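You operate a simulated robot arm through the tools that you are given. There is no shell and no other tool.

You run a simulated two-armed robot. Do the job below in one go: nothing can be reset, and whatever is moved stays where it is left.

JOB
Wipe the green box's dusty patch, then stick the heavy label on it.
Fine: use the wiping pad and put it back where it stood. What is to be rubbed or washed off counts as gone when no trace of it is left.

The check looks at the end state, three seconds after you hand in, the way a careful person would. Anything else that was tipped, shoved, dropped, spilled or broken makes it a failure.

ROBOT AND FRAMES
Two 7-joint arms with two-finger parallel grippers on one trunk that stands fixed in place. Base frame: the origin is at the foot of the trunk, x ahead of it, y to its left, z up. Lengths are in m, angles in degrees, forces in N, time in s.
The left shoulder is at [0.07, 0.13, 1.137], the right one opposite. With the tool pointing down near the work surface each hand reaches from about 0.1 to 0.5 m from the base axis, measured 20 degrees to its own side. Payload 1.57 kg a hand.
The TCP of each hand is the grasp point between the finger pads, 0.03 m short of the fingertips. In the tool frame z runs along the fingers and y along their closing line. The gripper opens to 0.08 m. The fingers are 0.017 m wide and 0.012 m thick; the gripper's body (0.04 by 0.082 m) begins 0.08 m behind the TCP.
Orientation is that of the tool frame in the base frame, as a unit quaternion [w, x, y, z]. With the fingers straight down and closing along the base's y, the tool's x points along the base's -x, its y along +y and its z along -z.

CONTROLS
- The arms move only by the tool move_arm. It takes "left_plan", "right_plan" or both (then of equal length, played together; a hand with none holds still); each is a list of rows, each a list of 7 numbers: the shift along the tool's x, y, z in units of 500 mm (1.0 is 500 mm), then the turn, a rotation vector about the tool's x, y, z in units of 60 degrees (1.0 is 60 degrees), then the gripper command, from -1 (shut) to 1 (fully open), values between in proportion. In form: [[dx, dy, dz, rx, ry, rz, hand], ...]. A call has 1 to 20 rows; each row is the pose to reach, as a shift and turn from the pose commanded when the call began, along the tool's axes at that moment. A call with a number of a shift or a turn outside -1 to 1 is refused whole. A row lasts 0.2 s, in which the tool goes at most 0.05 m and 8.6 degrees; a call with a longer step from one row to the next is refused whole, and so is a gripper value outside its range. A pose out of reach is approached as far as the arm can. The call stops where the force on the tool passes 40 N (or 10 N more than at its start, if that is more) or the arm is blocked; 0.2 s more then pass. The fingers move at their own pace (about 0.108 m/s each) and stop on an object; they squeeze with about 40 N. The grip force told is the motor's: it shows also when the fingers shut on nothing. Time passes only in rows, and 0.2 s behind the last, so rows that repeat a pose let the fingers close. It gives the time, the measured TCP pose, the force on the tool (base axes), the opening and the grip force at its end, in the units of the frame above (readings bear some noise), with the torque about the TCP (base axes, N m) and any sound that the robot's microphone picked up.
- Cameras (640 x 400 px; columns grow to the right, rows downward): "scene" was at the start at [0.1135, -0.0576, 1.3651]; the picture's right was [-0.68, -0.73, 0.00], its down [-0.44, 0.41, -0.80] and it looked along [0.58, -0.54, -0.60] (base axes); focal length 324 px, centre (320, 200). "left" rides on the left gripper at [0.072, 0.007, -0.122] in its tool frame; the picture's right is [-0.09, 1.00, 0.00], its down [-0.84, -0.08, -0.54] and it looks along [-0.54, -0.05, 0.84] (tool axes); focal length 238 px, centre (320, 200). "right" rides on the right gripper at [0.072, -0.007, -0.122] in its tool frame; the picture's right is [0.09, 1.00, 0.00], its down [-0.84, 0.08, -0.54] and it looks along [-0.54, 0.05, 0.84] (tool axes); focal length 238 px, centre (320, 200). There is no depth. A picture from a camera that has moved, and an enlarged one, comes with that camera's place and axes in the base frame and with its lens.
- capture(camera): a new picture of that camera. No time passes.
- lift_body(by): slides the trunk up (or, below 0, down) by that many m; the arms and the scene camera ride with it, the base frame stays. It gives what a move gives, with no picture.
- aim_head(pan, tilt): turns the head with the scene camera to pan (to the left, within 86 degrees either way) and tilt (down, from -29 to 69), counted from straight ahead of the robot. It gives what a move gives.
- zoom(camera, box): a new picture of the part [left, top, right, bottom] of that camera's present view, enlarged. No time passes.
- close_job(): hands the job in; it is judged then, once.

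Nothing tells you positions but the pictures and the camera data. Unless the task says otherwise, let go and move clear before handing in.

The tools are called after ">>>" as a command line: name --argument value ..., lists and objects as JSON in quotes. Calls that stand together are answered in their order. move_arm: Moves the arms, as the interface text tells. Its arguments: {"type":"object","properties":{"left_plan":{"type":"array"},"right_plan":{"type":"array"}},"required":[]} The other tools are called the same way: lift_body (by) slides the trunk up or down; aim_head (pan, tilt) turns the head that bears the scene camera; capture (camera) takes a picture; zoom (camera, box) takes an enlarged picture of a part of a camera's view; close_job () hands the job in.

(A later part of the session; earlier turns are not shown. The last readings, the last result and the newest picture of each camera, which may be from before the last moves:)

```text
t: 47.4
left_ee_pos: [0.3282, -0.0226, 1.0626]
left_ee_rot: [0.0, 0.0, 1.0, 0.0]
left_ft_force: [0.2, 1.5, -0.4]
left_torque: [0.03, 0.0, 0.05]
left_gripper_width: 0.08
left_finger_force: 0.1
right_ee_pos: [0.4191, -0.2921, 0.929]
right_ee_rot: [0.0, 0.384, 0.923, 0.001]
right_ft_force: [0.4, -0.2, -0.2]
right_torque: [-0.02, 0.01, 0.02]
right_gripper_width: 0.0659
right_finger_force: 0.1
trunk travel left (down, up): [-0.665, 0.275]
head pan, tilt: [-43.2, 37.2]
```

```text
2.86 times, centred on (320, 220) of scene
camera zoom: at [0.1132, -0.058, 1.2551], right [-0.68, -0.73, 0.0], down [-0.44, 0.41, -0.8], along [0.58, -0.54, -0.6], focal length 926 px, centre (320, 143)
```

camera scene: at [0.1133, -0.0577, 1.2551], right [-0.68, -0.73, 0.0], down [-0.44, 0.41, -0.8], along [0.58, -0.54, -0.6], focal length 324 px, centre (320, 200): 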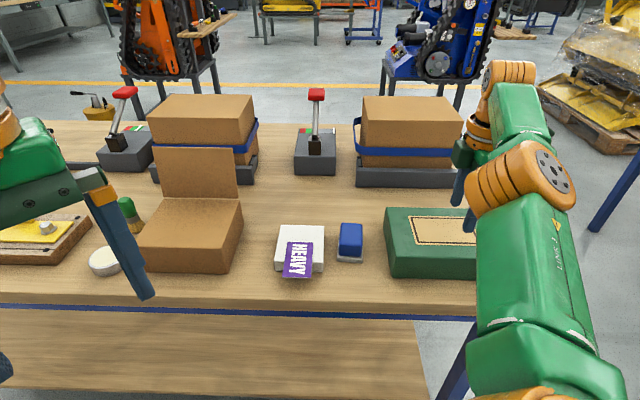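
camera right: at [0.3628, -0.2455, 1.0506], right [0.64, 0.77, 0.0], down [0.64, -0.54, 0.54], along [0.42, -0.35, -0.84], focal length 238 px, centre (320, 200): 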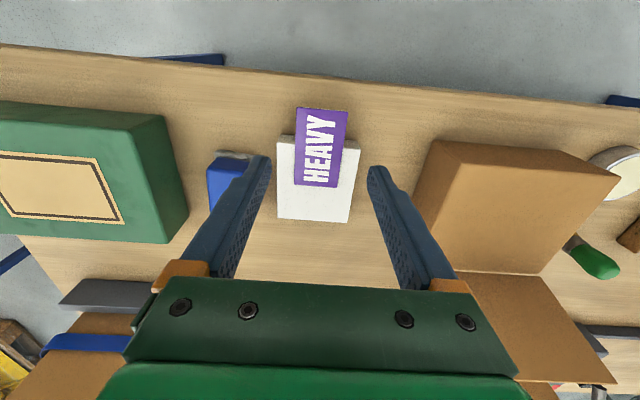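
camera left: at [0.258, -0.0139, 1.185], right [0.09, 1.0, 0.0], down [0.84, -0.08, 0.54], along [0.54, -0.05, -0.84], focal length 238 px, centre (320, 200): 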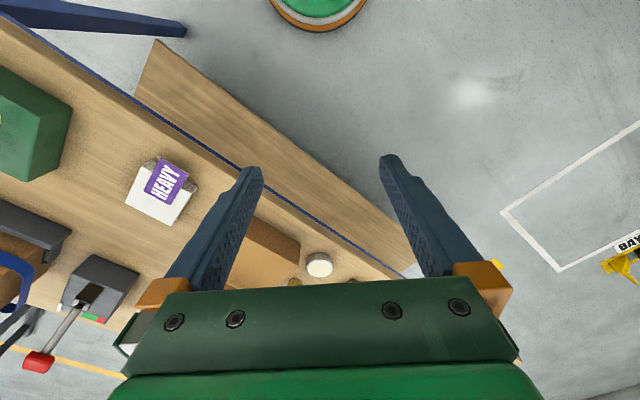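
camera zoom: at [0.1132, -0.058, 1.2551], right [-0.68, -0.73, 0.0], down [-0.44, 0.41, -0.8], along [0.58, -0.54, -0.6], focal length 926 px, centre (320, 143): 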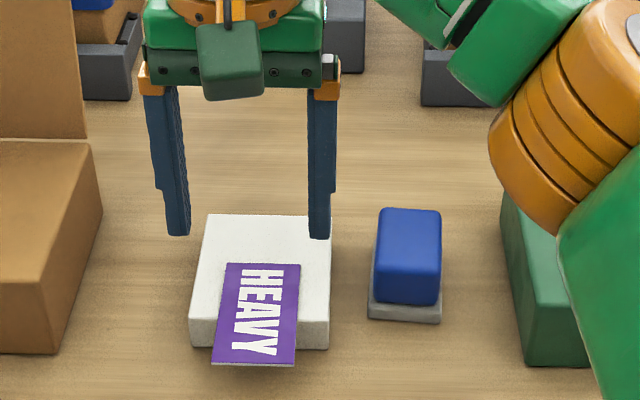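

The label measures consistently: its near edge is centred at (0.403, -0.2765), it points along -45°, and its top is at z≈0.814. I'll tilt the hand 9° (fingers leaning toward the robot) and go partway down over the overhang.

>>> move_arm --right_plan '[[-0.0033, -0.0002, 0.0267, 0, 0.05, 0, 0.65], [-0.0067, -0.0004, 0.0533, 0, 0.1, 0, 0.65], [-0.01, -0.0006, 0.08, 0, 0.15, 0, 0.65], [-0.01, -0.0006, 0.08, 0, 0.15, 0, 0.65]]'

>>> capture --camera "right"

>>> zoom --camera "scene" --box '[250, 170, 390, 290]'

>>> zoom --camera "left" --box '[60, 100, 260, 260]'

```text
t: 48.4
left_ee_pos: [0.3281, -0.023, 1.0623]
left_ee_rot: [0.0, -0.001, 1.0, 0.0]
left_ft_force: [-0.5, -1.5, 0.1]
left_torque: [0.01, -0.02, 0.0]
left_gripper_width: 0.0801
left_finger_force: 0.0
right_ee_pos: [0.4237, -0.2968, 0.8885]
right_ee_rot: [-0.072, 0.381, 0.921, 0.03]
right_ft_force: [-0.3, -0.3, 1.0]
right_torque: [0.02, 0.04, -0.02]
right_gripper_width: 0.0661
right_finger_force: 0.2
trunk travel left (down, up): [-0.665, 0.275]
head pan, tilt: [-43.2, 37.2]
```

```text
taken
camera right: at [0.3806, -0.2631, 1.0198], right [0.64, 0.77, 0.01], down [0.7, -0.59, 0.4], along [0.32, -0.25, -0.91], focal length 238 px, centre (320, 200)
```

right: 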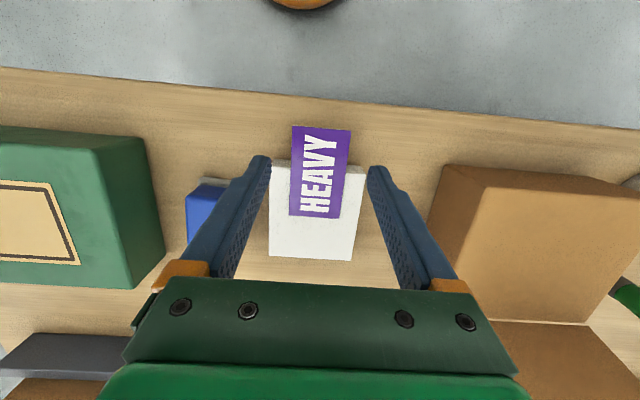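

```text
3.33 times, centred on (320, 230) of scene
camera zoom: at [0.1134, -0.0576, 1.2551], right [-0.68, -0.73, 0.0], down [-0.44, 0.41, -0.8], along [0.58, -0.54, -0.6], focal length 1080 px, centre (320, 100)
```

zoom: 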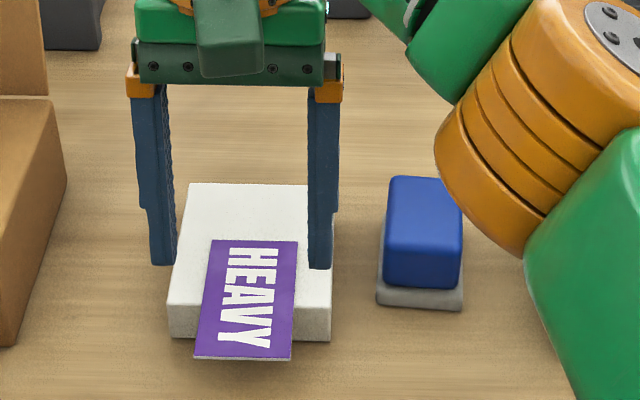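

```text
2.50 times, centred on (160, 180) of left
camera zoom: at [0.2574, -0.014, 1.1852], right [0.09, 1.0, 0.0], down [0.84, -0.08, 0.54], along [0.54, -0.05, -0.84], focal length 596 px, centre (720, 250)
```

zoom: 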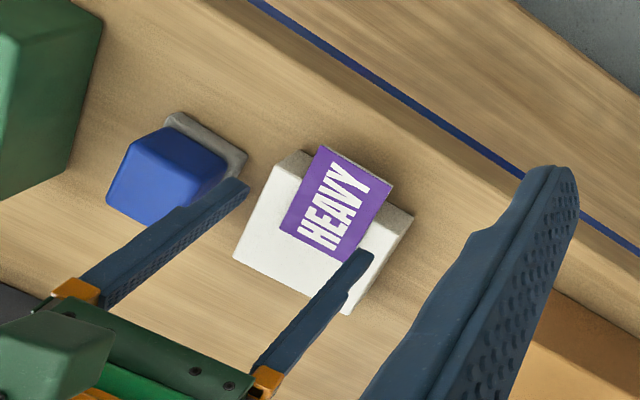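

The fingers straddle the label evenly. I'll descend so the tips end just below the label's underside, in front of the white block.

>>> move_arm --right_plan '[[-0.0047, 0, 0.0299, 0, 0, 0, 0.65], [-0.0094, 0, 0.0598, 0, 0, 0, 0.65], [-0.0126, 0, 0.0798, 0, 0, 0, 0.65], [-0.0157, 0, 0.0997, 0, 0, 0, 0.65], [-0.0157, 0, 0.0997, 0, 0, 0, 0.65]]'

>>> capture --camera "right"

>>> zoom --camera "scene" --box '[270, 210, 360, 290]'

>>> zoom --camera "left" --box '[80, 120, 230, 240]'

```text
t: 49.5
left_ee_pos: [0.3285, -0.0224, 1.0632]
left_ee_rot: [0.001, -0.001, 1.0, 0.001]
left_ft_force: [-0.6, -0.8, 0.1]
left_torque: [-0.01, -0.03, 0.02]
left_gripper_width: 0.0799
left_finger_force: 0.1
right_ee_pos: [0.4237, -0.2958, 0.8393]
right_ee_rot: [-0.073, 0.381, 0.921, 0.03]
right_ft_force: [-0.6, 0.2, 0.4]
right_torque: [0.02, -0.01, 0.02]
right_gripper_width: 0.0658
right_finger_force: 0.1
trunk travel left (down, up): [-0.665, 0.275]
head pan, tilt: [-43.2, 37.2]
```

```text
taken
camera right: at [0.3808, -0.2628, 0.9704], right [0.64, 0.77, 0.01], down [0.7, -0.59, 0.41], along [0.32, -0.25, -0.91], focal length 238 px, centre (320, 200)
```

right: 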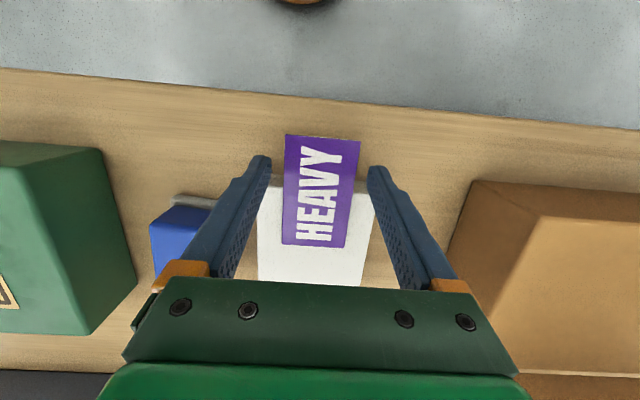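

```text
5.00 times, centred on (315, 250) of scene
camera zoom: at [0.1135, -0.0575, 1.2551], right [-0.68, -0.73, 0.0], down [-0.44, 0.41, -0.8], along [0.58, -0.54, -0.6], focal length 1621 px, centre (345, -50)
```

zoom: 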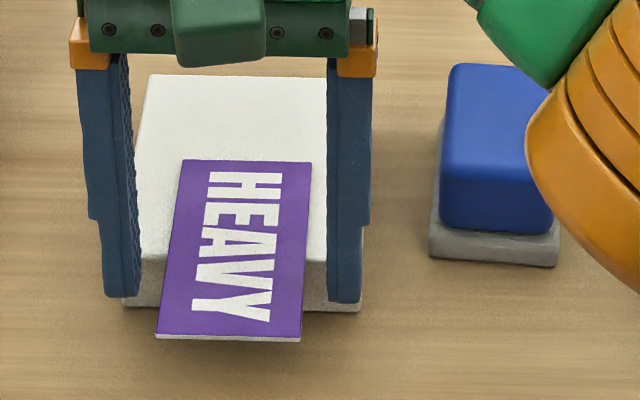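

```text
3.33 times, centred on (155, 180) of left
camera zoom: at [0.2574, -0.014, 1.1852], right [0.09, 1.0, 0.0], down [0.84, -0.08, 0.54], along [0.54, -0.05, -0.84], focal length 794 px, centre (870, 267)
```

zoom: 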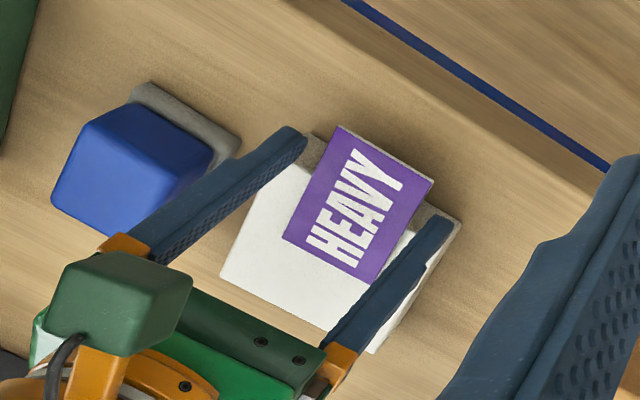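

The tips are just below the label's plane and clear of the block, with no contact force. I'll close on the label's side edges.

>>> move_arm --right_plan '[[0, 0, 0, 0, 0, 0, 0.45], [0, 0, 0, 0, 0, 0, 0.3], [0, 0, 0, 0, 0, 0, 0.2], [0, 0, 0, 0, 0, 0, -1], [0, 0, 0, 0, 0, 0, -1]]'

>>> capture --camera "right"

>>> zoom --camera "scene" --box '[270, 210, 360, 290]'

>>> zoom --camera "left" --box '[80, 120, 230, 240]'

```text
t: 50.8
left_ee_pos: [0.3278, -0.0227, 1.0629]
left_ee_rot: [0.0, -0.001, 1.0, 0.0]
left_ft_force: [0.9, -0.6, 0.2]
left_torque: [0.03, 0.02, 0.02]
left_gripper_width: 0.0798
left_finger_force: 0.0
right_ee_pos: [0.4236, -0.2967, 0.8392]
right_ee_rot: [-0.073, 0.381, 0.921, 0.03]
right_ft_force: [0.1, -0.3, -0.4]
right_torque: [-0.02, -0.01, -0.05]
right_gripper_width: 0.0481
right_finger_force: 39.8
trunk travel left (down, up): [-0.665, 0.275]
head pan, tilt: [-43.2, 37.2]
```

```text
taken
camera right: at [0.3809, -0.2629, 0.9705], right [0.64, 0.77, 0.01], down [0.7, -0.59, 0.41], along [0.32, -0.25, -0.91], focal length 238 px, centre (320, 200)
```

right: 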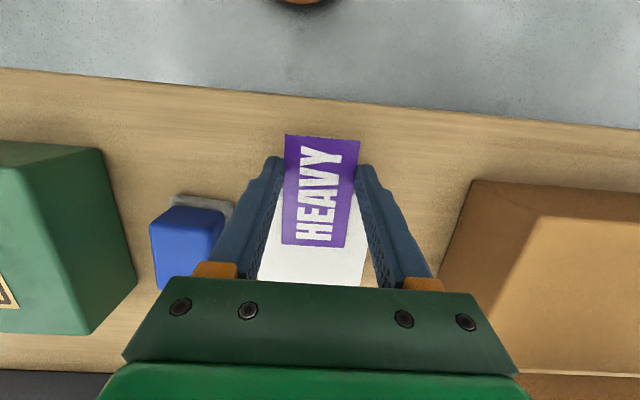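

```text
5.00 times, centred on (315, 250) of scene
camera zoom: at [0.1136, -0.0576, 1.2551], right [-0.68, -0.73, 0.0], down [-0.44, 0.41, -0.8], along [0.58, -0.54, -0.6], focal length 1621 px, centre (345, -50)
```

zoom: 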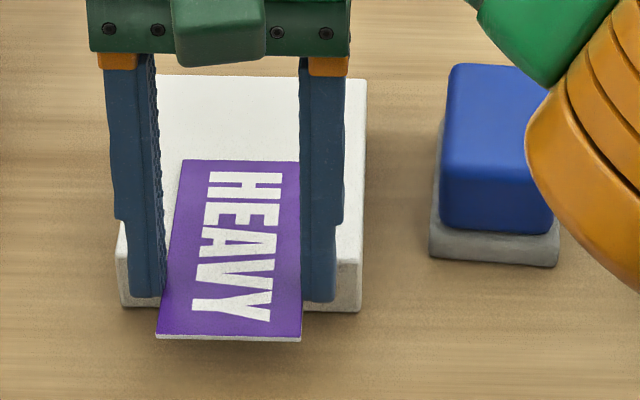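

```text
3.33 times, centred on (155, 180) of left
camera zoom: at [0.2575, -0.0141, 1.1852], right [0.09, 1.0, 0.0], down [0.84, -0.08, 0.54], along [0.54, -0.05, -0.84], focal length 794 px, centre (870, 267)
```

zoom: 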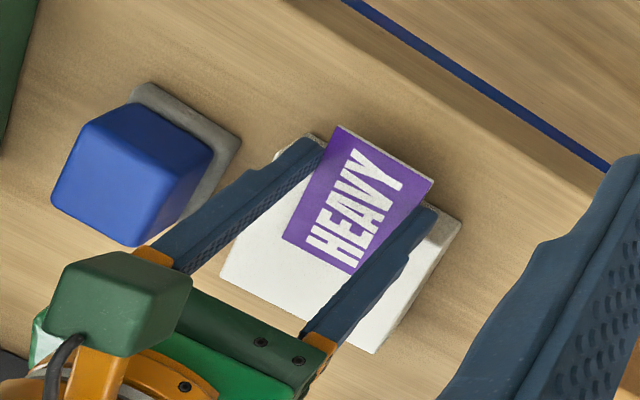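

The label is gripped at 48 mm with 40 N. I'll lift straight up slowly and check that it comes along flat.

>>> move_arm --right_plan '[[0.0016, 0, -0.0099, 0, 0, 0, -1], [0.0047, 0, -0.0296, 0, 0, 0, -1], [0.0093, 0, -0.0592, 0, 0, 0, -1], [0.0156, 0, -0.0987, 0, 0, 0, -1], [0.0156, 0, -0.0987, 0, 0, 0, -1]]'

>>> capture --camera "right"

>>> zoom --camera "scene" --box '[260, 180, 380, 290]'

>>> zoom --camera "left" --box '[60, 100, 260, 260]'

```text
t: 52.0
left_ee_pos: [0.3283, -0.0229, 1.0625]
left_ee_rot: [0.0, -0.001, 1.0, 0.0]
left_ft_force: [0.6, 0.2, 0.3]
left_torque: [0.02, 0.03, 0.02]
left_gripper_width: 0.0799
left_finger_force: 0.1
right_ee_pos: [0.4231, -0.2974, 0.8892]
right_ee_rot: [-0.073, 0.382, 0.921, 0.03]
right_ft_force: [0.0, 0.4, -0.2]
right_torque: [-0.03, 0.0, 0.0]
right_gripper_width: 0.048
right_finger_force: 39.5
trunk travel left (down, up): [-0.665, 0.275]
head pan, tilt: [-43.2, 37.2]
```

```text
taken
camera right: at [0.3805, -0.2631, 1.021], right [0.64, 0.77, 0.01], down [0.7, -0.59, 0.4], along [0.32, -0.25, -0.91], focal length 238 px, centre (320, 200)
```

right: 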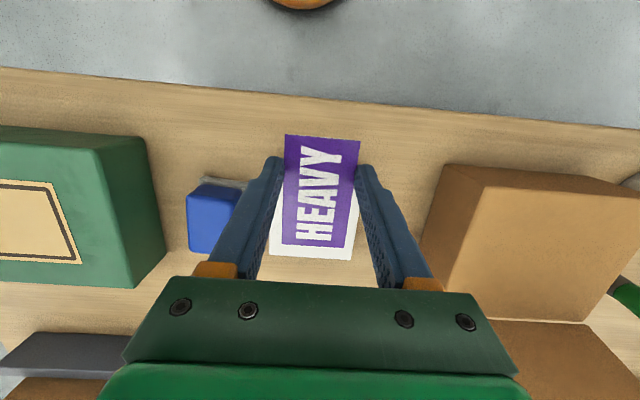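

```text
3.64 times, centred on (320, 235) of scene
camera zoom: at [0.1138, -0.0578, 1.255], right [-0.68, -0.73, 0.0], down [-0.44, 0.41, -0.8], along [0.58, -0.54, -0.6], focal length 1179 px, centre (320, 73)
```

zoom: 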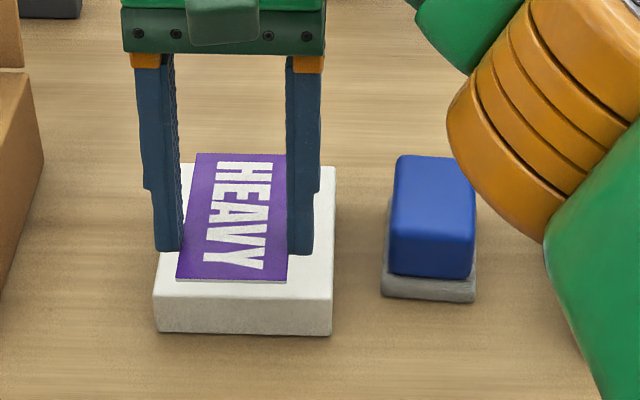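

```text
2.50 times, centred on (160, 180) of left
camera zoom: at [0.2577, -0.0142, 1.1851], right [0.09, 1.0, 0.0], down [0.84, -0.08, 0.54], along [0.54, -0.05, -0.84], focal length 596 px, centre (720, 250)
```

zoom: 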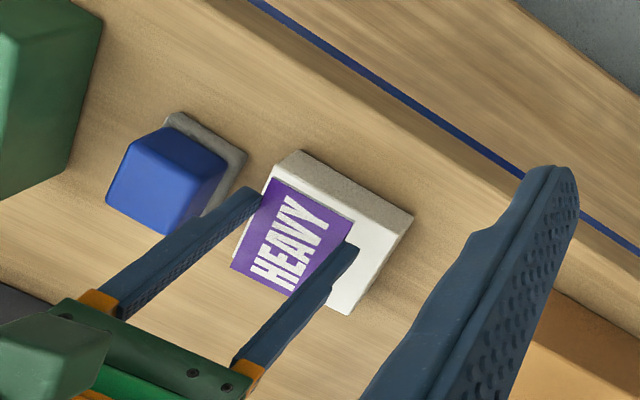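

The label came up flat, the block stayed, and nothing else was touched. I'll carry it toward the green box, making the first half of the 90° turn about the vertical.

>>> move_arm --right_plan '[[-0.0075, -0.0488, -0.0133, 0.0194, 0, -0.1234, -1], [-0.0151, -0.0975, -0.0265, 0.0389, 0, -0.2467, -1], [-0.0226, -0.1463, -0.0398, 0.0583, 0, -0.3701, -1], [-0.0301, -0.1951, -0.0531, 0.0777, 0, -0.4934, -1], [-0.0377, -0.2438, -0.0663, 0.0972, 0, -0.6168, -1], [-0.0452, -0.2926, -0.0796, 0.1166, 0, -0.7401, -1], [-0.0452, -0.2926, -0.0796, 0.1166, 0, -0.7401, -1]]'

>>> capture --camera "right"

>>> capture --camera "scene"

```text
t: 53.5
left_ee_pos: [0.3282, -0.0221, 1.0617]
left_ee_rot: [0.0, -0.001, 1.0, 0.0]
left_ft_force: [0.6, -0.1, -0.1]
left_torque: [0.0, 0.0, 0.03]
left_gripper_width: 0.08
left_finger_force: 0.1
right_ee_pos: [0.3383, -0.4205, 0.9249]
right_ee_rot: [-0.078, -0.001, 0.997, 0.0]
right_ft_force: [-0.4, -1.2, -0.4]
right_torque: [-0.01, 0.02, 0.01]
right_gripper_width: 0.0484
right_finger_force: 40.1
trunk travel left (down, up): [-0.665, 0.275]
head pan, tilt: [-43.2, 37.2]
```

```text
taken
camera right: at [0.2857, -0.4256, 1.0562], right [-0.09, 1.0, 0.01], down [0.91, 0.08, 0.41], along [0.4, 0.05, -0.91], focal length 238 px, centre (320, 200)
```

right: 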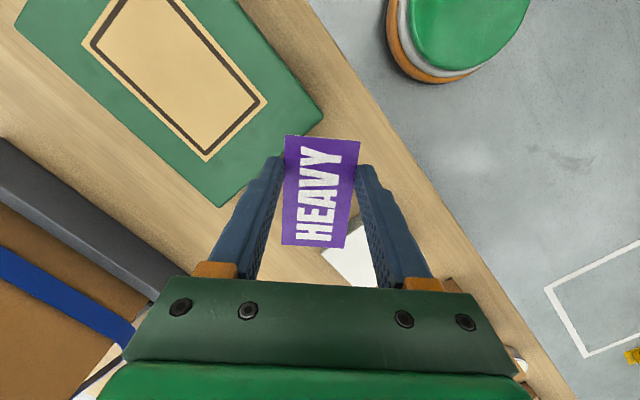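

```text
taken
camera scene: at [0.1139, -0.0575, 1.255], right [-0.68, -0.73, 0.0], down [-0.44, 0.41, -0.8], along [0.58, -0.54, -0.6], focal length 324 px, centre (320, 200)
```

scene: 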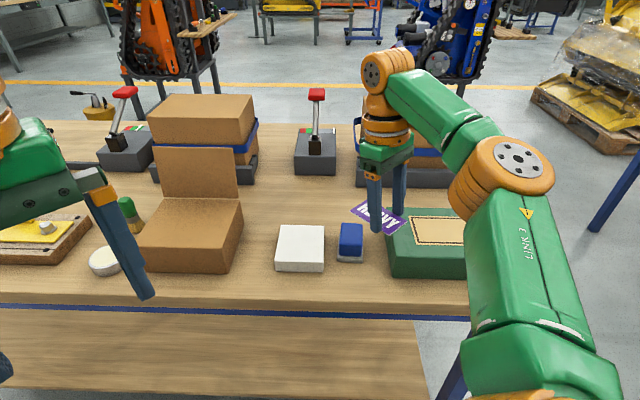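

The label is steady in the grip. Now the second half of the turn, moving over the patch and staying about 3 cm above it.

>>> move_arm --right_plan '[[0.021, -0.0422, 0.0117, 0.0194, 0, -0.1234, -1], [0.0419, -0.0843, 0.0235, 0.0389, 0, -0.2467, -1], [0.0629, -0.1265, 0.0352, 0.0583, 0, -0.3701, -1], [0.0839, -0.1687, 0.0469, 0.0777, 0, -0.4934, -1], [0.1048, -0.2108, 0.0587, 0.0972, 0, -0.6168, -1], [0.1258, -0.253, 0.0704, 0.1166, 0, -0.7401, -1], [0.1258, -0.253, 0.0704, 0.1166, 0, -0.7401, -1]]'

>>> capture --camera "right"

>>> capture --camera "scene"

>>> zoom --camera "scene" --box '[370, 170, 510, 290]'

```text
t: 55.1
left_ee_pos: [0.328, -0.0229, 1.0621]
left_ee_rot: [0.001, -0.001, 1.0, 0.0]
left_ft_force: [0.1, 0.5, 0.8]
left_torque: [-0.02, 0.0, 0.04]
left_gripper_width: 0.0798
left_finger_force: 0.1
right_ee_pos: [0.2729, -0.5456, 0.9002]
right_ee_rot: [-0.073, -0.382, 0.921, -0.031]
right_ft_force: [-1.1, -0.5, 0.1]
right_torque: [0.03, -0.02, -0.02]
right_gripper_width: 0.0481
right_finger_force: 39.9
trunk travel left (down, up): [-0.665, 0.275]
head pan, tilt: [-43.2, 37.2]
```

```text
taken
camera right: at [0.2396, -0.586, 1.0316], right [-0.77, 0.64, 0.01], down [0.59, 0.7, 0.41], along [0.25, 0.32, -0.91], focal length 238 px, centre (320, 200)
```

right: 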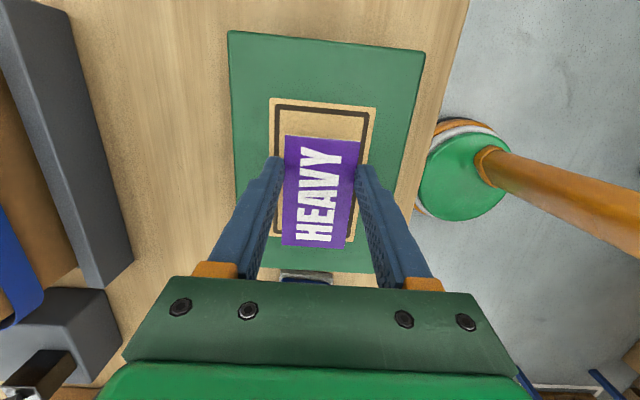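

```text
taken
camera scene: at [0.1137, -0.0575, 1.2551], right [-0.68, -0.73, 0.0], down [-0.44, 0.41, -0.8], along [0.58, -0.54, -0.6], focal length 324 px, centre (320, 200)
```

scene: 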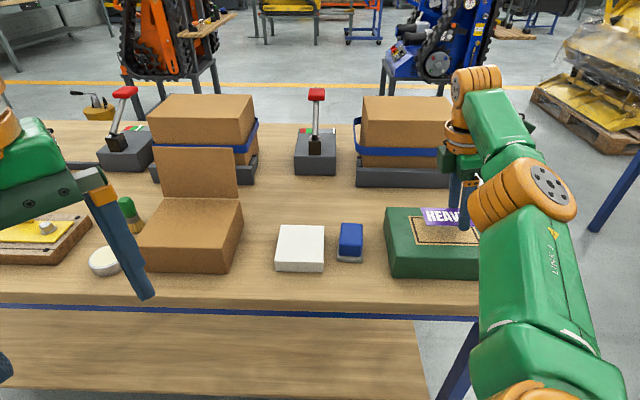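

```text
3.33 times, centred on (440, 230) of scene
camera zoom: at [0.1137, -0.0575, 1.2551], right [-0.68, -0.73, 0.0], down [-0.44, 0.41, -0.8], along [0.58, -0.54, -0.6], focal length 1080 px, centre (-80, 100)
```

zoom: 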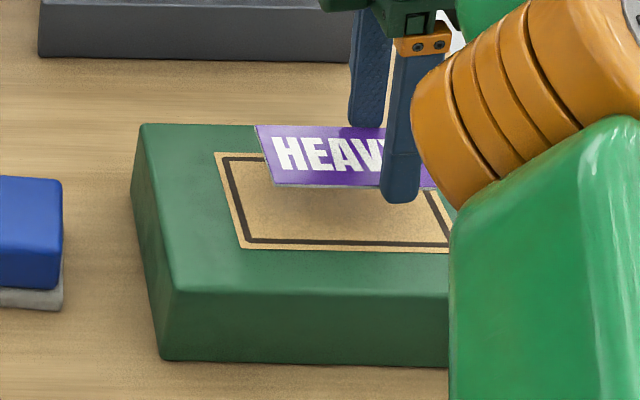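

>>> zoom --camera "right" --box '[240, 80, 400, 270]'

>>> zoom --camera "scene" --box '[410, 195, 490, 250]'

```text
2.11 times, centred on (320, 175) of right
camera zoom: at [0.2396, -0.586, 1.0316], right [-0.77, 0.64, 0.01], down [0.59, 0.7, 0.41], along [0.25, 0.32, -0.91], focal length 502 px, centre (320, 253)
```

zoom: 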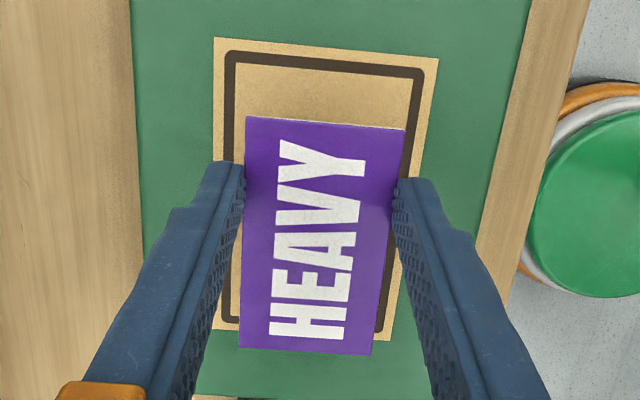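

```text
7.27 times, centred on (450, 222) of scene
camera zoom: at [0.1137, -0.0575, 1.2551], right [-0.68, -0.73, 0.0], down [-0.44, 0.41, -0.8], along [0.58, -0.54, -0.6], focal length 2358 px, centre (-626, 36)
```

zoom: 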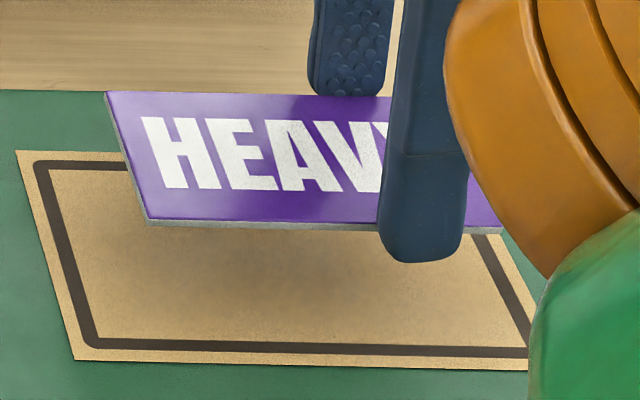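

Compared in the same view, the label is flat and its angle matches the patch to within 0.3°. It sits only about 2 mm left of centre, so I'll correct that while lowering to just above the surface.

>>> move_arm --right_plan '[[-0.0014, 0, 0.0168, 0, 0, 0, -1], [-0.0027, 0, 0.0336, 0, 0, 0, -1], [-0.0041, 0, 0.0504, 0, 0, 0, -1], [-0.0041, 0, 0.0504, 0, 0, 0, -1]]'

>>> zoom --camera "right" --box '[240, 80, 400, 270]'

>>> zoom --camera "scene" --box '[400, 195, 490, 255]'

```text
t: 56.1
left_ee_pos: [0.3278, -0.0227, 1.0624]
left_ee_rot: [0.0, -0.001, 1.0, -0.001]
left_ft_force: [-0.4, 0.1, -0.6]
left_torque: [-0.01, 0.0, -0.02]
left_gripper_width: 0.0799
left_finger_force: 0.1
right_ee_pos: [0.2716, -0.5482, 0.8747]
right_ee_rot: [-0.072, -0.381, 0.921, -0.03]
right_ft_force: [-0.3, -0.3, 0.0]
right_torque: [0.01, -0.02, 0.01]
right_gripper_width: 0.0483
right_finger_force: 39.9
trunk travel left (down, up): [-0.665, 0.275]
head pan, tilt: [-43.2, 37.2]
```

```text
2.11 times, centred on (320, 175) of right
camera zoom: at [0.238, -0.5877, 1.0051], right [-0.77, 0.64, 0.01], down [0.59, 0.7, 0.41], along [0.25, 0.32, -0.91], focal length 502 px, centre (320, 253)
```

zoom: 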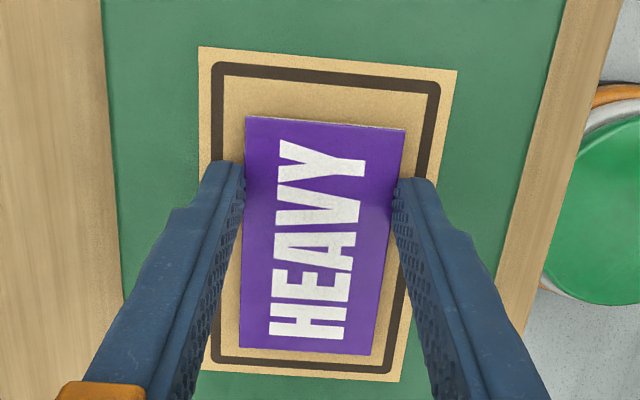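

```text
6.67 times, centred on (445, 225) of scene
camera zoom: at [0.1135, -0.0577, 1.2551], right [-0.68, -0.73, 0.0], down [-0.44, 0.41, -0.8], along [0.58, -0.54, -0.6], focal length 2161 px, centre (-513, 33)
```

zoom: 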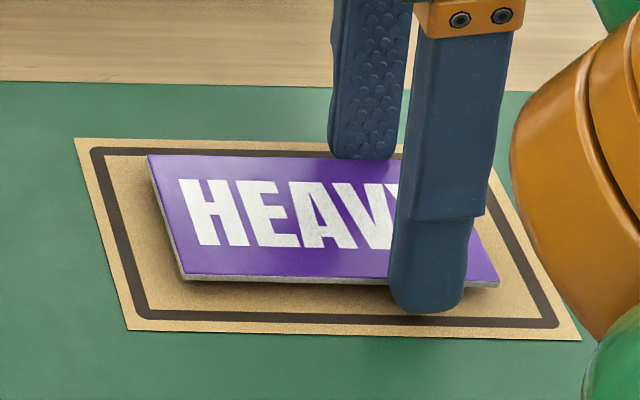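

The label is centred within the frame, a few millimetres above the surface. I'll lower it gently in small steps until the fingertips just touch.

>>> move_arm --right_plan '[[-0.0006, 0, 0.004, 0, 0, 0, -1], [-0.0006, 0, 0.004, 0, 0, 0, -1]]'

>>> move_arm --right_plan '[[-0.0003, 0, 0.002, 0, 0, 0, -1], [-0.0003, 0, 0.002, 0, 0, 0, -1]]'

```text
t: 56.8
left_ee_pos: [0.3288, -0.0212, 1.0622]
left_ee_rot: [0.0, -0.001, 1.0, 0.0]
left_ft_force: [-0.6, 0.8, 0.1]
left_torque: [0.01, 0.0, 0.01]
left_gripper_width: 0.0799
left_finger_force: 0.1
right_ee_pos: [0.2702, -0.5485, 0.873]
right_ee_rot: [-0.072, -0.381, 0.921, -0.029]
right_ft_force: [-0.6, 0.1, 0.7]
right_torque: [-0.01, 0.0, 0.0]
right_gripper_width: 0.0478
right_finger_force: 40.4
trunk travel left (down, up): [-0.665, 0.275]
head pan, tilt: [-43.2, 37.2]
```

```text
t: 57.4
left_ee_pos: [0.3285, -0.0221, 1.062]
left_ee_rot: [0.0, -0.001, 1.0, 0.0]
left_ft_force: [0.3, 0.1, 0.5]
left_torque: [0.01, -0.01, -0.01]
left_gripper_width: 0.0801
left_finger_force: 0.0
right_ee_pos: [0.2727, -0.5478, 0.8713]
right_ee_rot: [-0.072, -0.381, 0.921, -0.029]
right_ft_force: [-0.4, -0.4, -0.1]
right_torque: [-0.02, -0.02, 0.01]
right_gripper_width: 0.048
right_finger_force: 39.4
trunk travel left (down, up): [-0.665, 0.275]
head pan, tilt: [-43.2, 37.2]
```

>>> move_arm --right_plan '[[-0.0003, 0, 0.002, 0, 0, 0, -1], [-0.0003, 0, 0.002, 0, 0, 0, -1]]'

>>> zoom --camera "scene" --box '[400, 195, 490, 255]'

```text
t: 58.0
left_ee_pos: [0.3277, -0.0213, 1.0626]
left_ee_rot: [0.0, -0.001, 1.0, 0.0]
left_ft_force: [-0.5, 0.2, -0.6]
left_torque: [-0.02, -0.01, 0.0]
left_gripper_width: 0.0801
left_finger_force: 0.1
right_ee_pos: [0.2721, -0.5477, 0.8712]
right_ee_rot: [-0.072, -0.381, 0.921, -0.03]
right_ft_force: [0.3, 0.2, 1.5]
right_torque: [0.01, -0.01, -0.01]
right_gripper_width: 0.0479
right_finger_force: 39.8
trunk travel left (down, up): [-0.665, 0.275]
head pan, tilt: [-43.2, 37.2]
```

```text
6.67 times, centred on (445, 225) of scene
camera zoom: at [0.1134, -0.0572, 1.2551], right [-0.68, -0.73, 0.0], down [-0.44, 0.41, -0.8], along [0.58, -0.55, -0.6], focal length 2161 px, centre (-513, 33)
```

zoom: 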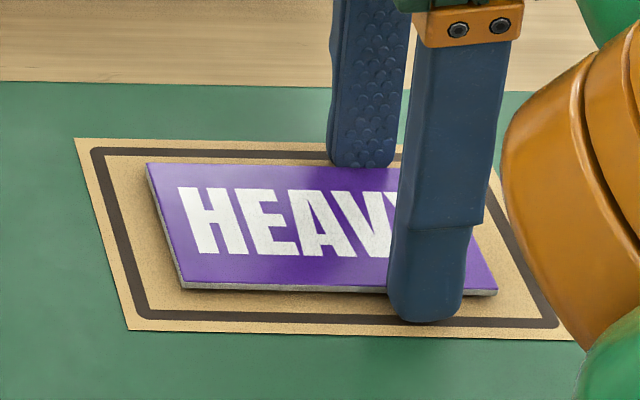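

>>> move_arm --right_plan '[[-0.0003, 0, 0.0016, 0, 0, 0, -1], [-0.0003, 0, 0.0016, 0, 0, 0, -1]]'

>>> zoom --camera "right" --box '[240, 80, 400, 270]'

```text
t: 58.5
left_ee_pos: [0.328, -0.0211, 1.063]
left_ee_rot: [0.0, -0.001, 1.0, -0.001]
left_ft_force: [0.3, 0.1, 0.0]
left_torque: [0.01, -0.07, 0.01]
left_gripper_width: 0.0799
left_finger_force: 0.0
right_ee_pos: [0.2712, -0.5476, 0.8705]
right_ee_rot: [-0.072, -0.381, 0.921, -0.031]
right_ft_force: [2.8, -3.2, 8.8]
right_torque: [0.13, 0.1, 0.02]
right_gripper_width: 0.048
right_finger_force: 40.6
trunk travel left (down, up): [-0.665, 0.275]
head pan, tilt: [-43.2, 37.2]
```

```text
2.11 times, centred on (320, 175) of right
camera zoom: at [0.2372, -0.5869, 1.0025], right [-0.77, 0.64, 0.01], down [0.59, 0.7, 0.41], along [0.25, 0.32, -0.91], focal length 502 px, centre (320, 253)
```

zoom: 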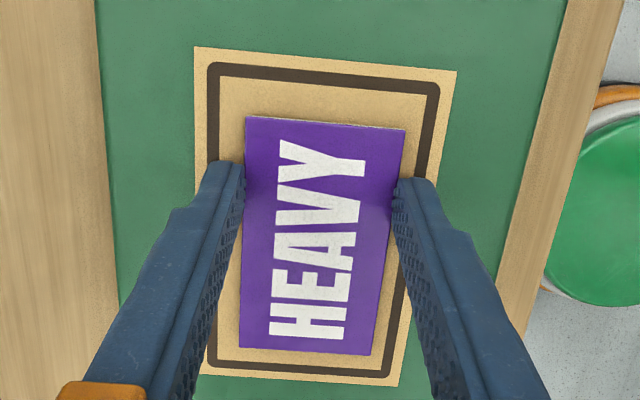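

The fingertips are touching the box lightly. I'll relieve the pressure and open the fingers gently to release the label.

>>> move_arm --right_plan '[[0.0002, 0, -0.0012, 0, 0, 0, -1], [0.0002, 0, -0.0012, 0, 0, 0, -1], [0.0002, 0, -0.0012, 0, 0, 0, 0.25], [0.0002, 0, -0.0012, 0, 0, 0, 0.35], [0.0002, 0, -0.0012, 0, 0, 0, 0.5], [0.0002, 0, -0.0012, 0, 0, 0, 0.5]]'

>>> zoom --camera "right" --box '[240, 80, 400, 270]'

>>> zoom --camera "scene" --box '[400, 195, 490, 255]'

```text
t: 60.0
left_ee_pos: [0.329, -0.0223, 1.0624]
left_ee_rot: [0.0, 0.0, 1.0, -0.001]
left_ft_force: [0.0, 0.2, 0.1]
left_torque: [0.02, -0.01, -0.01]
left_gripper_width: 0.0802
left_finger_force: 0.0
right_ee_pos: [0.2702, -0.5481, 0.8716]
right_ee_rot: [-0.072, -0.381, 0.921, -0.03]
right_ft_force: [5.0, -7.3, 13.9]
right_torque: [0.06, 0.04, 0.06]
right_gripper_width: 0.0519
right_finger_force: 0.0
trunk travel left (down, up): [-0.665, 0.275]
head pan, tilt: [-43.2, 37.2]
```

```text
2.11 times, centred on (320, 175) of right
camera zoom: at [0.2375, -0.5871, 1.0025], right [-0.77, 0.64, 0.01], down [0.59, 0.7, 0.4], along [0.25, 0.32, -0.91], focal length 502 px, centre (320, 253)
```

zoom: 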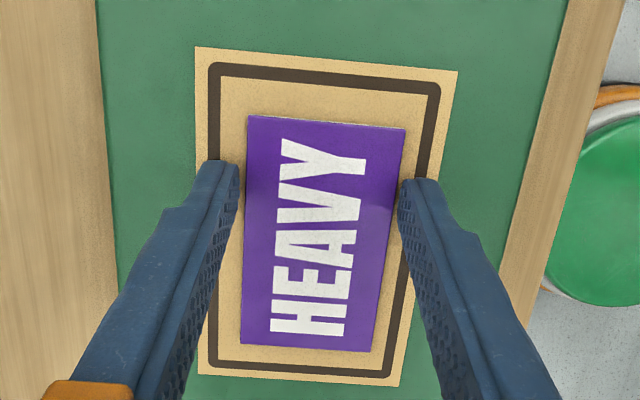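

```text
6.67 times, centred on (445, 225) of scene
camera zoom: at [0.1138, -0.0569, 1.2552], right [-0.68, -0.73, 0.0], down [-0.44, 0.41, -0.8], along [0.58, -0.55, -0.6], focal length 2161 px, centre (-513, 33)
```

zoom: 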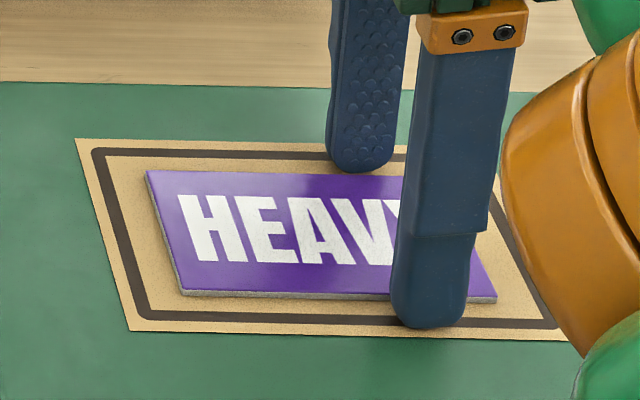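

The label has dropped flat onto the patch, and one fingertip is still dragging lightly on the box. I'll lift slightly before opening further.

>>> move_arm --right_plan '[[0.0006, 0, -0.004, 0, 0, 0, 0.3], [0.0012, 0, -0.008, 0, 0, 0, 0.3], [0.0022, 0, -0.014, 0, 0, 0, 0.4], [0.0022, 0, -0.014, 0, 0, 0, 0.5]]'

>>> zoom --camera "right" --box '[240, 80, 400, 270]'

>>> zoom --camera "scene" --box '[400, 195, 490, 255]'

```text
t: 61.0
left_ee_pos: [0.3275, -0.0221, 1.0618]
left_ee_rot: [0.0, 0.0, 1.0, 0.0]
left_ft_force: [-0.1, 0.0, -0.1]
left_torque: [0.01, 0.01, 0.01]
left_gripper_width: 0.0803
left_finger_force: 0.0
right_ee_pos: [0.2704, -0.5478, 0.8787]
right_ee_rot: [-0.072, -0.381, 0.921, -0.03]
right_ft_force: [0.2, -0.1, -0.1]
right_torque: [-0.01, -0.01, 0.01]
right_gripper_width: 0.0602
right_finger_force: 0.0
trunk travel left (down, up): [-0.665, 0.275]
head pan, tilt: [-43.2, 37.2]
```

```text
2.11 times, centred on (320, 175) of right
camera zoom: at [0.2368, -0.5872, 1.0092], right [-0.77, 0.64, 0.01], down [0.59, 0.7, 0.41], along [0.25, 0.32, -0.91], focal length 502 px, centre (320, 253)
```

zoom: 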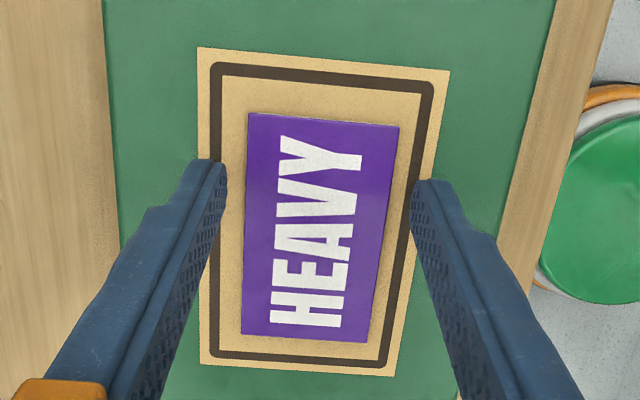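

```text
6.67 times, centred on (445, 225) of scene
camera zoom: at [0.1135, -0.0577, 1.255], right [-0.68, -0.73, 0.0], down [-0.44, 0.41, -0.8], along [0.58, -0.54, -0.6], focal length 2161 px, centre (-513, 33)
```

zoom: 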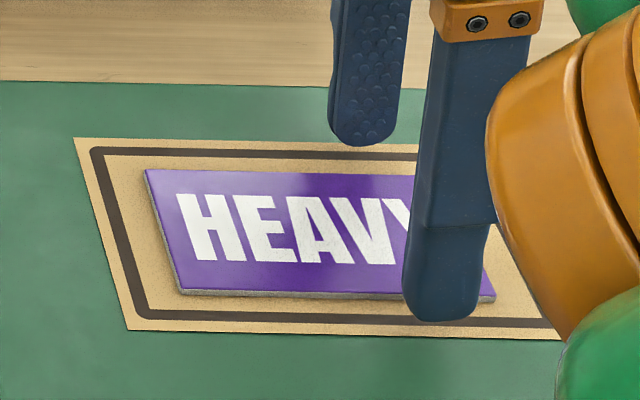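

The label lies flat, centred and square inside the frame, and is released. I'll lift clear, close the fingers and move above the label's centre, to press it on gently.

>>> move_arm --right_plan '[[0.0066, 0, -0.0415, 0, 0, 0, 0.5], [0.0133, 0, -0.083, 0, 0, 0, 0.5], [-0.0102, 0.0025, -0.0868, 0, 0, 0, 0.5], [-0.0102, 0.0025, -0.0868, 0, 0, 0, -1], [-0.0102, 0.0025, -0.0868, 0, 0, 0, -1], [-0.0102, 0.0025, -0.0868, 0, 0, 0, -1]]'

>>> capture --camera "right"

>>> zoom --camera "right" --box '[240, 80, 400, 270]'

>>> zoom --camera "scene" --box '[400, 170, 500, 255]'

```text
t: 62.4
left_ee_pos: [0.3285, -0.0217, 1.0639]
left_ee_rot: [0.0, -0.001, 1.0, 0.0]
left_ft_force: [0.2, -0.1, 0.7]
left_torque: [0.02, 0.01, -0.02]
left_gripper_width: 0.0798
left_finger_force: 0.0
right_ee_pos: [0.2778, -0.5383, 0.9193]
right_ee_rot: [-0.072, -0.381, 0.921, -0.03]
right_ft_force: [0.2, 0.1, -0.5]
right_torque: [-0.02, -0.03, -0.02]
right_gripper_width: 0.0
right_finger_force: 20.5
trunk travel left (down, up): [-0.665, 0.275]
head pan, tilt: [-43.2, 37.2]
```

```text
taken
camera right: at [0.2445, -0.5794, 1.0507], right [-0.77, 0.64, 0.01], down [0.59, 0.7, 0.41], along [0.25, 0.32, -0.91], focal length 238 px, centre (320, 200)
```

right: 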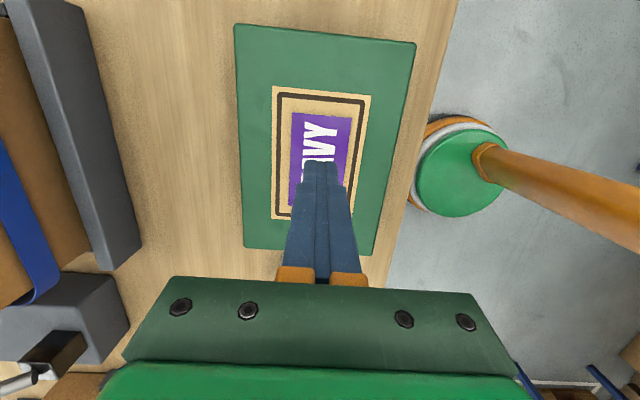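

```text
2.11 times, centred on (320, 175) of right
camera zoom: at [0.2445, -0.5794, 1.0507], right [-0.77, 0.64, 0.01], down [0.59, 0.7, 0.41], along [0.25, 0.32, -0.91], focal length 502 px, centre (320, 253)
```

zoom: 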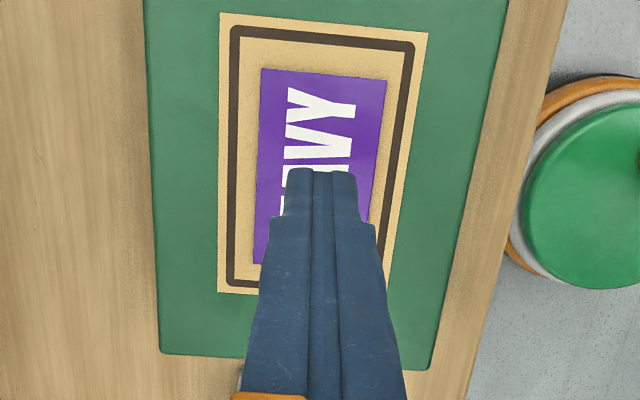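

```text
4.71 times, centred on (450, 212) of scene
camera zoom: at [0.1136, -0.0578, 1.2551], right [-0.68, -0.73, 0.0], down [-0.44, 0.41, -0.8], along [0.58, -0.54, -0.6], focal length 1525 px, centre (-292, 141)
```

zoom: 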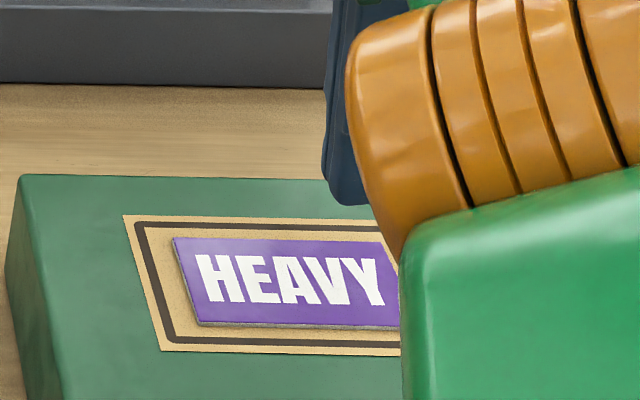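

The label is centred on the patch to within 1 mm and square to it. I'll lower the closed fingertips onto its middle for a gentle press.

>>> move_arm --right_plan '[[-0.0047, 0, 0.0296, 0, 0, 0, -1], [-0.0095, 0, 0.0593, 0, 0, 0, -1], [-0.0123, 0, 0.0771, 0, 0, 0, -1], [-0.0123, 0, 0.0771, 0, 0, 0, -1]]'

>>> move_arm --right_plan '[[-0.0006, 0, 0.004, 0, 0, 0, -1], [-0.0006, 0, 0.004, 0, 0, 0, -1]]'

```text
t: 63.4
left_ee_pos: [0.327, -0.0232, 1.0624]
left_ee_rot: [0.0, -0.001, 1.0, 0.0]
left_ft_force: [0.6, 0.7, -1.0]
left_torque: [-0.01, -0.02, 0.04]
left_gripper_width: 0.0799
left_finger_force: 0.0
right_ee_pos: [0.2783, -0.5387, 0.8799]
right_ee_rot: [-0.071, -0.38, 0.922, -0.029]
right_ft_force: [-0.6, -0.4, -0.5]
right_torque: [0.01, 0.0, 0.0]
right_gripper_width: 0.0
right_finger_force: 21.4
trunk travel left (down, up): [-0.665, 0.275]
head pan, tilt: [-43.2, 37.2]
```

```text
t: 64.0
left_ee_pos: [0.3289, -0.022, 1.0631]
left_ee_rot: [0.0, -0.001, 1.0, 0.0]
left_ft_force: [-0.5, 0.8, -0.3]
left_torque: [-0.01, 0.0, 0.03]
left_gripper_width: 0.08
left_finger_force: 0.1
right_ee_pos: [0.2789, -0.5379, 0.8765]
right_ee_rot: [-0.071, -0.38, 0.922, -0.03]
right_ft_force: [0.0, 0.6, -0.1]
right_torque: [0.01, 0.01, 0.0]
right_gripper_width: 0.0
right_finger_force: 21.2
trunk travel left (down, up): [-0.665, 0.275]
head pan, tilt: [-43.2, 37.2]
```

>>> move_arm --right_plan '[[-0.0003, 0, 0.002, 0, 0, 0, -1], [-0.0006, 0, 0.0036, 0, 0, 0, -1], [-0.0006, 0, 0.0036, 0, 0, 0, -1]]'

```text
t: 64.8
left_ee_pos: [0.3296, -0.0219, 1.0636]
left_ee_rot: [-0.001, -0.001, 1.0, 0.0]
left_ft_force: [0.6, -0.3, -0.5]
left_torque: [0.04, 0.02, 0.02]
left_gripper_width: 0.0802
left_finger_force: 0.1
right_ee_pos: [0.2789, -0.5382, 0.8757]
right_ee_rot: [-0.072, -0.382, 0.921, -0.03]
right_ft_force: [0.1, 0.5, 0.2]
right_torque: [0.02, 0.01, 0.01]
right_gripper_width: 0.0001
right_finger_force: 21.3
trunk travel left (down, up): [-0.665, 0.275]
head pan, tilt: [-43.2, 37.2]
```

>>> move_arm --right_plan '[[-0.0002, 0, 0.001, 0, 0, 0, -1], [-0.0003, 0, 0.002, 0, 0, 0, -1], [-0.0003, 0, 0.002, 0, 0, 0, -1]]'

```text
t: 65.5
left_ee_pos: [0.3277, -0.0223, 1.0615]
left_ee_rot: [0.0, -0.002, 1.0, 0.0]
left_ft_force: [-0.4, -0.2, 0.2]
left_torque: [0.0, -0.01, -0.02]
left_gripper_width: 0.0801
left_finger_force: 0.1
right_ee_pos: [0.2782, -0.5383, 0.8762]
right_ee_rot: [-0.072, -0.381, 0.921, -0.03]
right_ft_force: [0.4, 0.3, 0.1]
right_torque: [-0.01, -0.01, 0.01]
right_gripper_width: 0.0
right_finger_force: 21.6
trunk travel left (down, up): [-0.665, 0.275]
head pan, tilt: [-43.2, 37.2]
```

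>>> move_arm --right_plan '[[-0.0002, 0, 0.001, 0, 0, 0, -1], [-0.0003, 0, 0.002, 0, 0, 0, -1], [-0.0003, 0, 0.002, 0, 0, 0, -1]]'

>>> zoom --camera "scene" --box '[400, 185, 490, 255]'

```text
t: 66.3
left_ee_pos: [0.3279, -0.0235, 1.0623]
left_ee_rot: [0.0, -0.001, 1.0, -0.001]
left_ft_force: [0.3, -0.2, 0.0]
left_torque: [0.01, 0.0, 0.02]
left_gripper_width: 0.08
left_finger_force: 0.1
right_ee_pos: [0.2779, -0.5387, 0.8746]
right_ee_rot: [-0.073, -0.38, 0.921, -0.03]
right_ft_force: [0.5, 0.0, 0.0]
right_torque: [-0.02, -0.03, -0.04]
right_gripper_width: 0.0001
right_finger_force: 21.7
trunk travel left (down, up): [-0.665, 0.275]
head pan, tilt: [-43.2, 37.2]
```

```text
5.71 times, centred on (445, 220) of scene
camera zoom: at [0.1135, -0.0577, 1.2551], right [-0.68, -0.73, 0.0], down [-0.44, 0.41, -0.8], along [0.58, -0.54, -0.6], focal length 1852 px, centre (-394, 86)
```

zoom: 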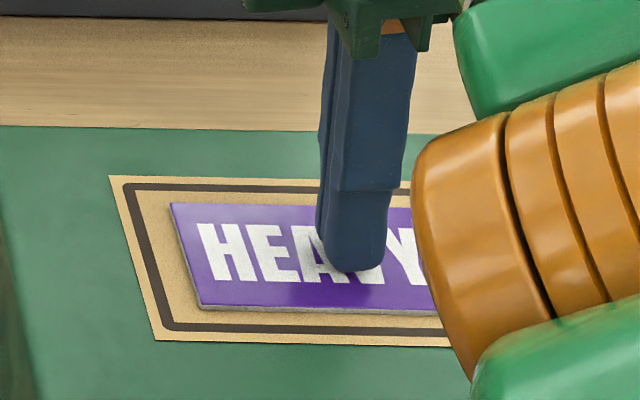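

>>> move_arm --right_plan '[[-0.0002, 0, 0.001, 0, 0, 0, -1], [-0.0003, 0, 0.002, 0, 0, 0, -1], [-0.0003, 0, 0.002, 0, 0, 0, -1]]'

```text
t: 67.2
left_ee_pos: [0.3286, -0.0224, 1.0629]
left_ee_rot: [0.0, -0.001, 1.0, 0.0]
left_ft_force: [-0.1, -0.6, -0.1]
left_torque: [0.0, -0.02, -0.03]
left_gripper_width: 0.0801
left_finger_force: 0.0
right_ee_pos: [0.278, -0.5398, 0.8735]
right_ee_rot: [-0.072, -0.381, 0.921, -0.03]
right_ft_force: [0.7, -0.7, 0.1]
right_torque: [-0.02, 0.0, -0.01]
right_gripper_width: 0.0
right_finger_force: 21.1
trunk travel left (down, up): [-0.665, 0.275]
head pan, tilt: [-43.2, 37.2]
```

>>> move_arm --right_plan '[[-0.0002, 0, 0.001, 0, 0, 0, -1], [-0.0003, 0, 0.002, 0, 0, 0, -1], [-0.0003, 0, 0.002, 0, 0, 0, -1]]'

```text
t: 68.0
left_ee_pos: [0.3273, -0.0214, 1.0629]
left_ee_rot: [0.0, -0.001, 1.0, -0.001]
left_ft_force: [-0.4, 0.5, -0.4]
left_torque: [-0.01, -0.02, -0.02]
left_gripper_width: 0.0798
left_finger_force: 0.1
right_ee_pos: [0.277, -0.5379, 0.873]
right_ee_rot: [-0.071, -0.38, 0.922, -0.031]
right_ft_force: [0.2, -2.1, 5.7]
right_torque: [-0.07, -0.05, -0.01]
right_gripper_width: 0.0
right_finger_force: 21.6
trunk travel left (down, up): [-0.665, 0.275]
head pan, tilt: [-43.2, 37.2]
```

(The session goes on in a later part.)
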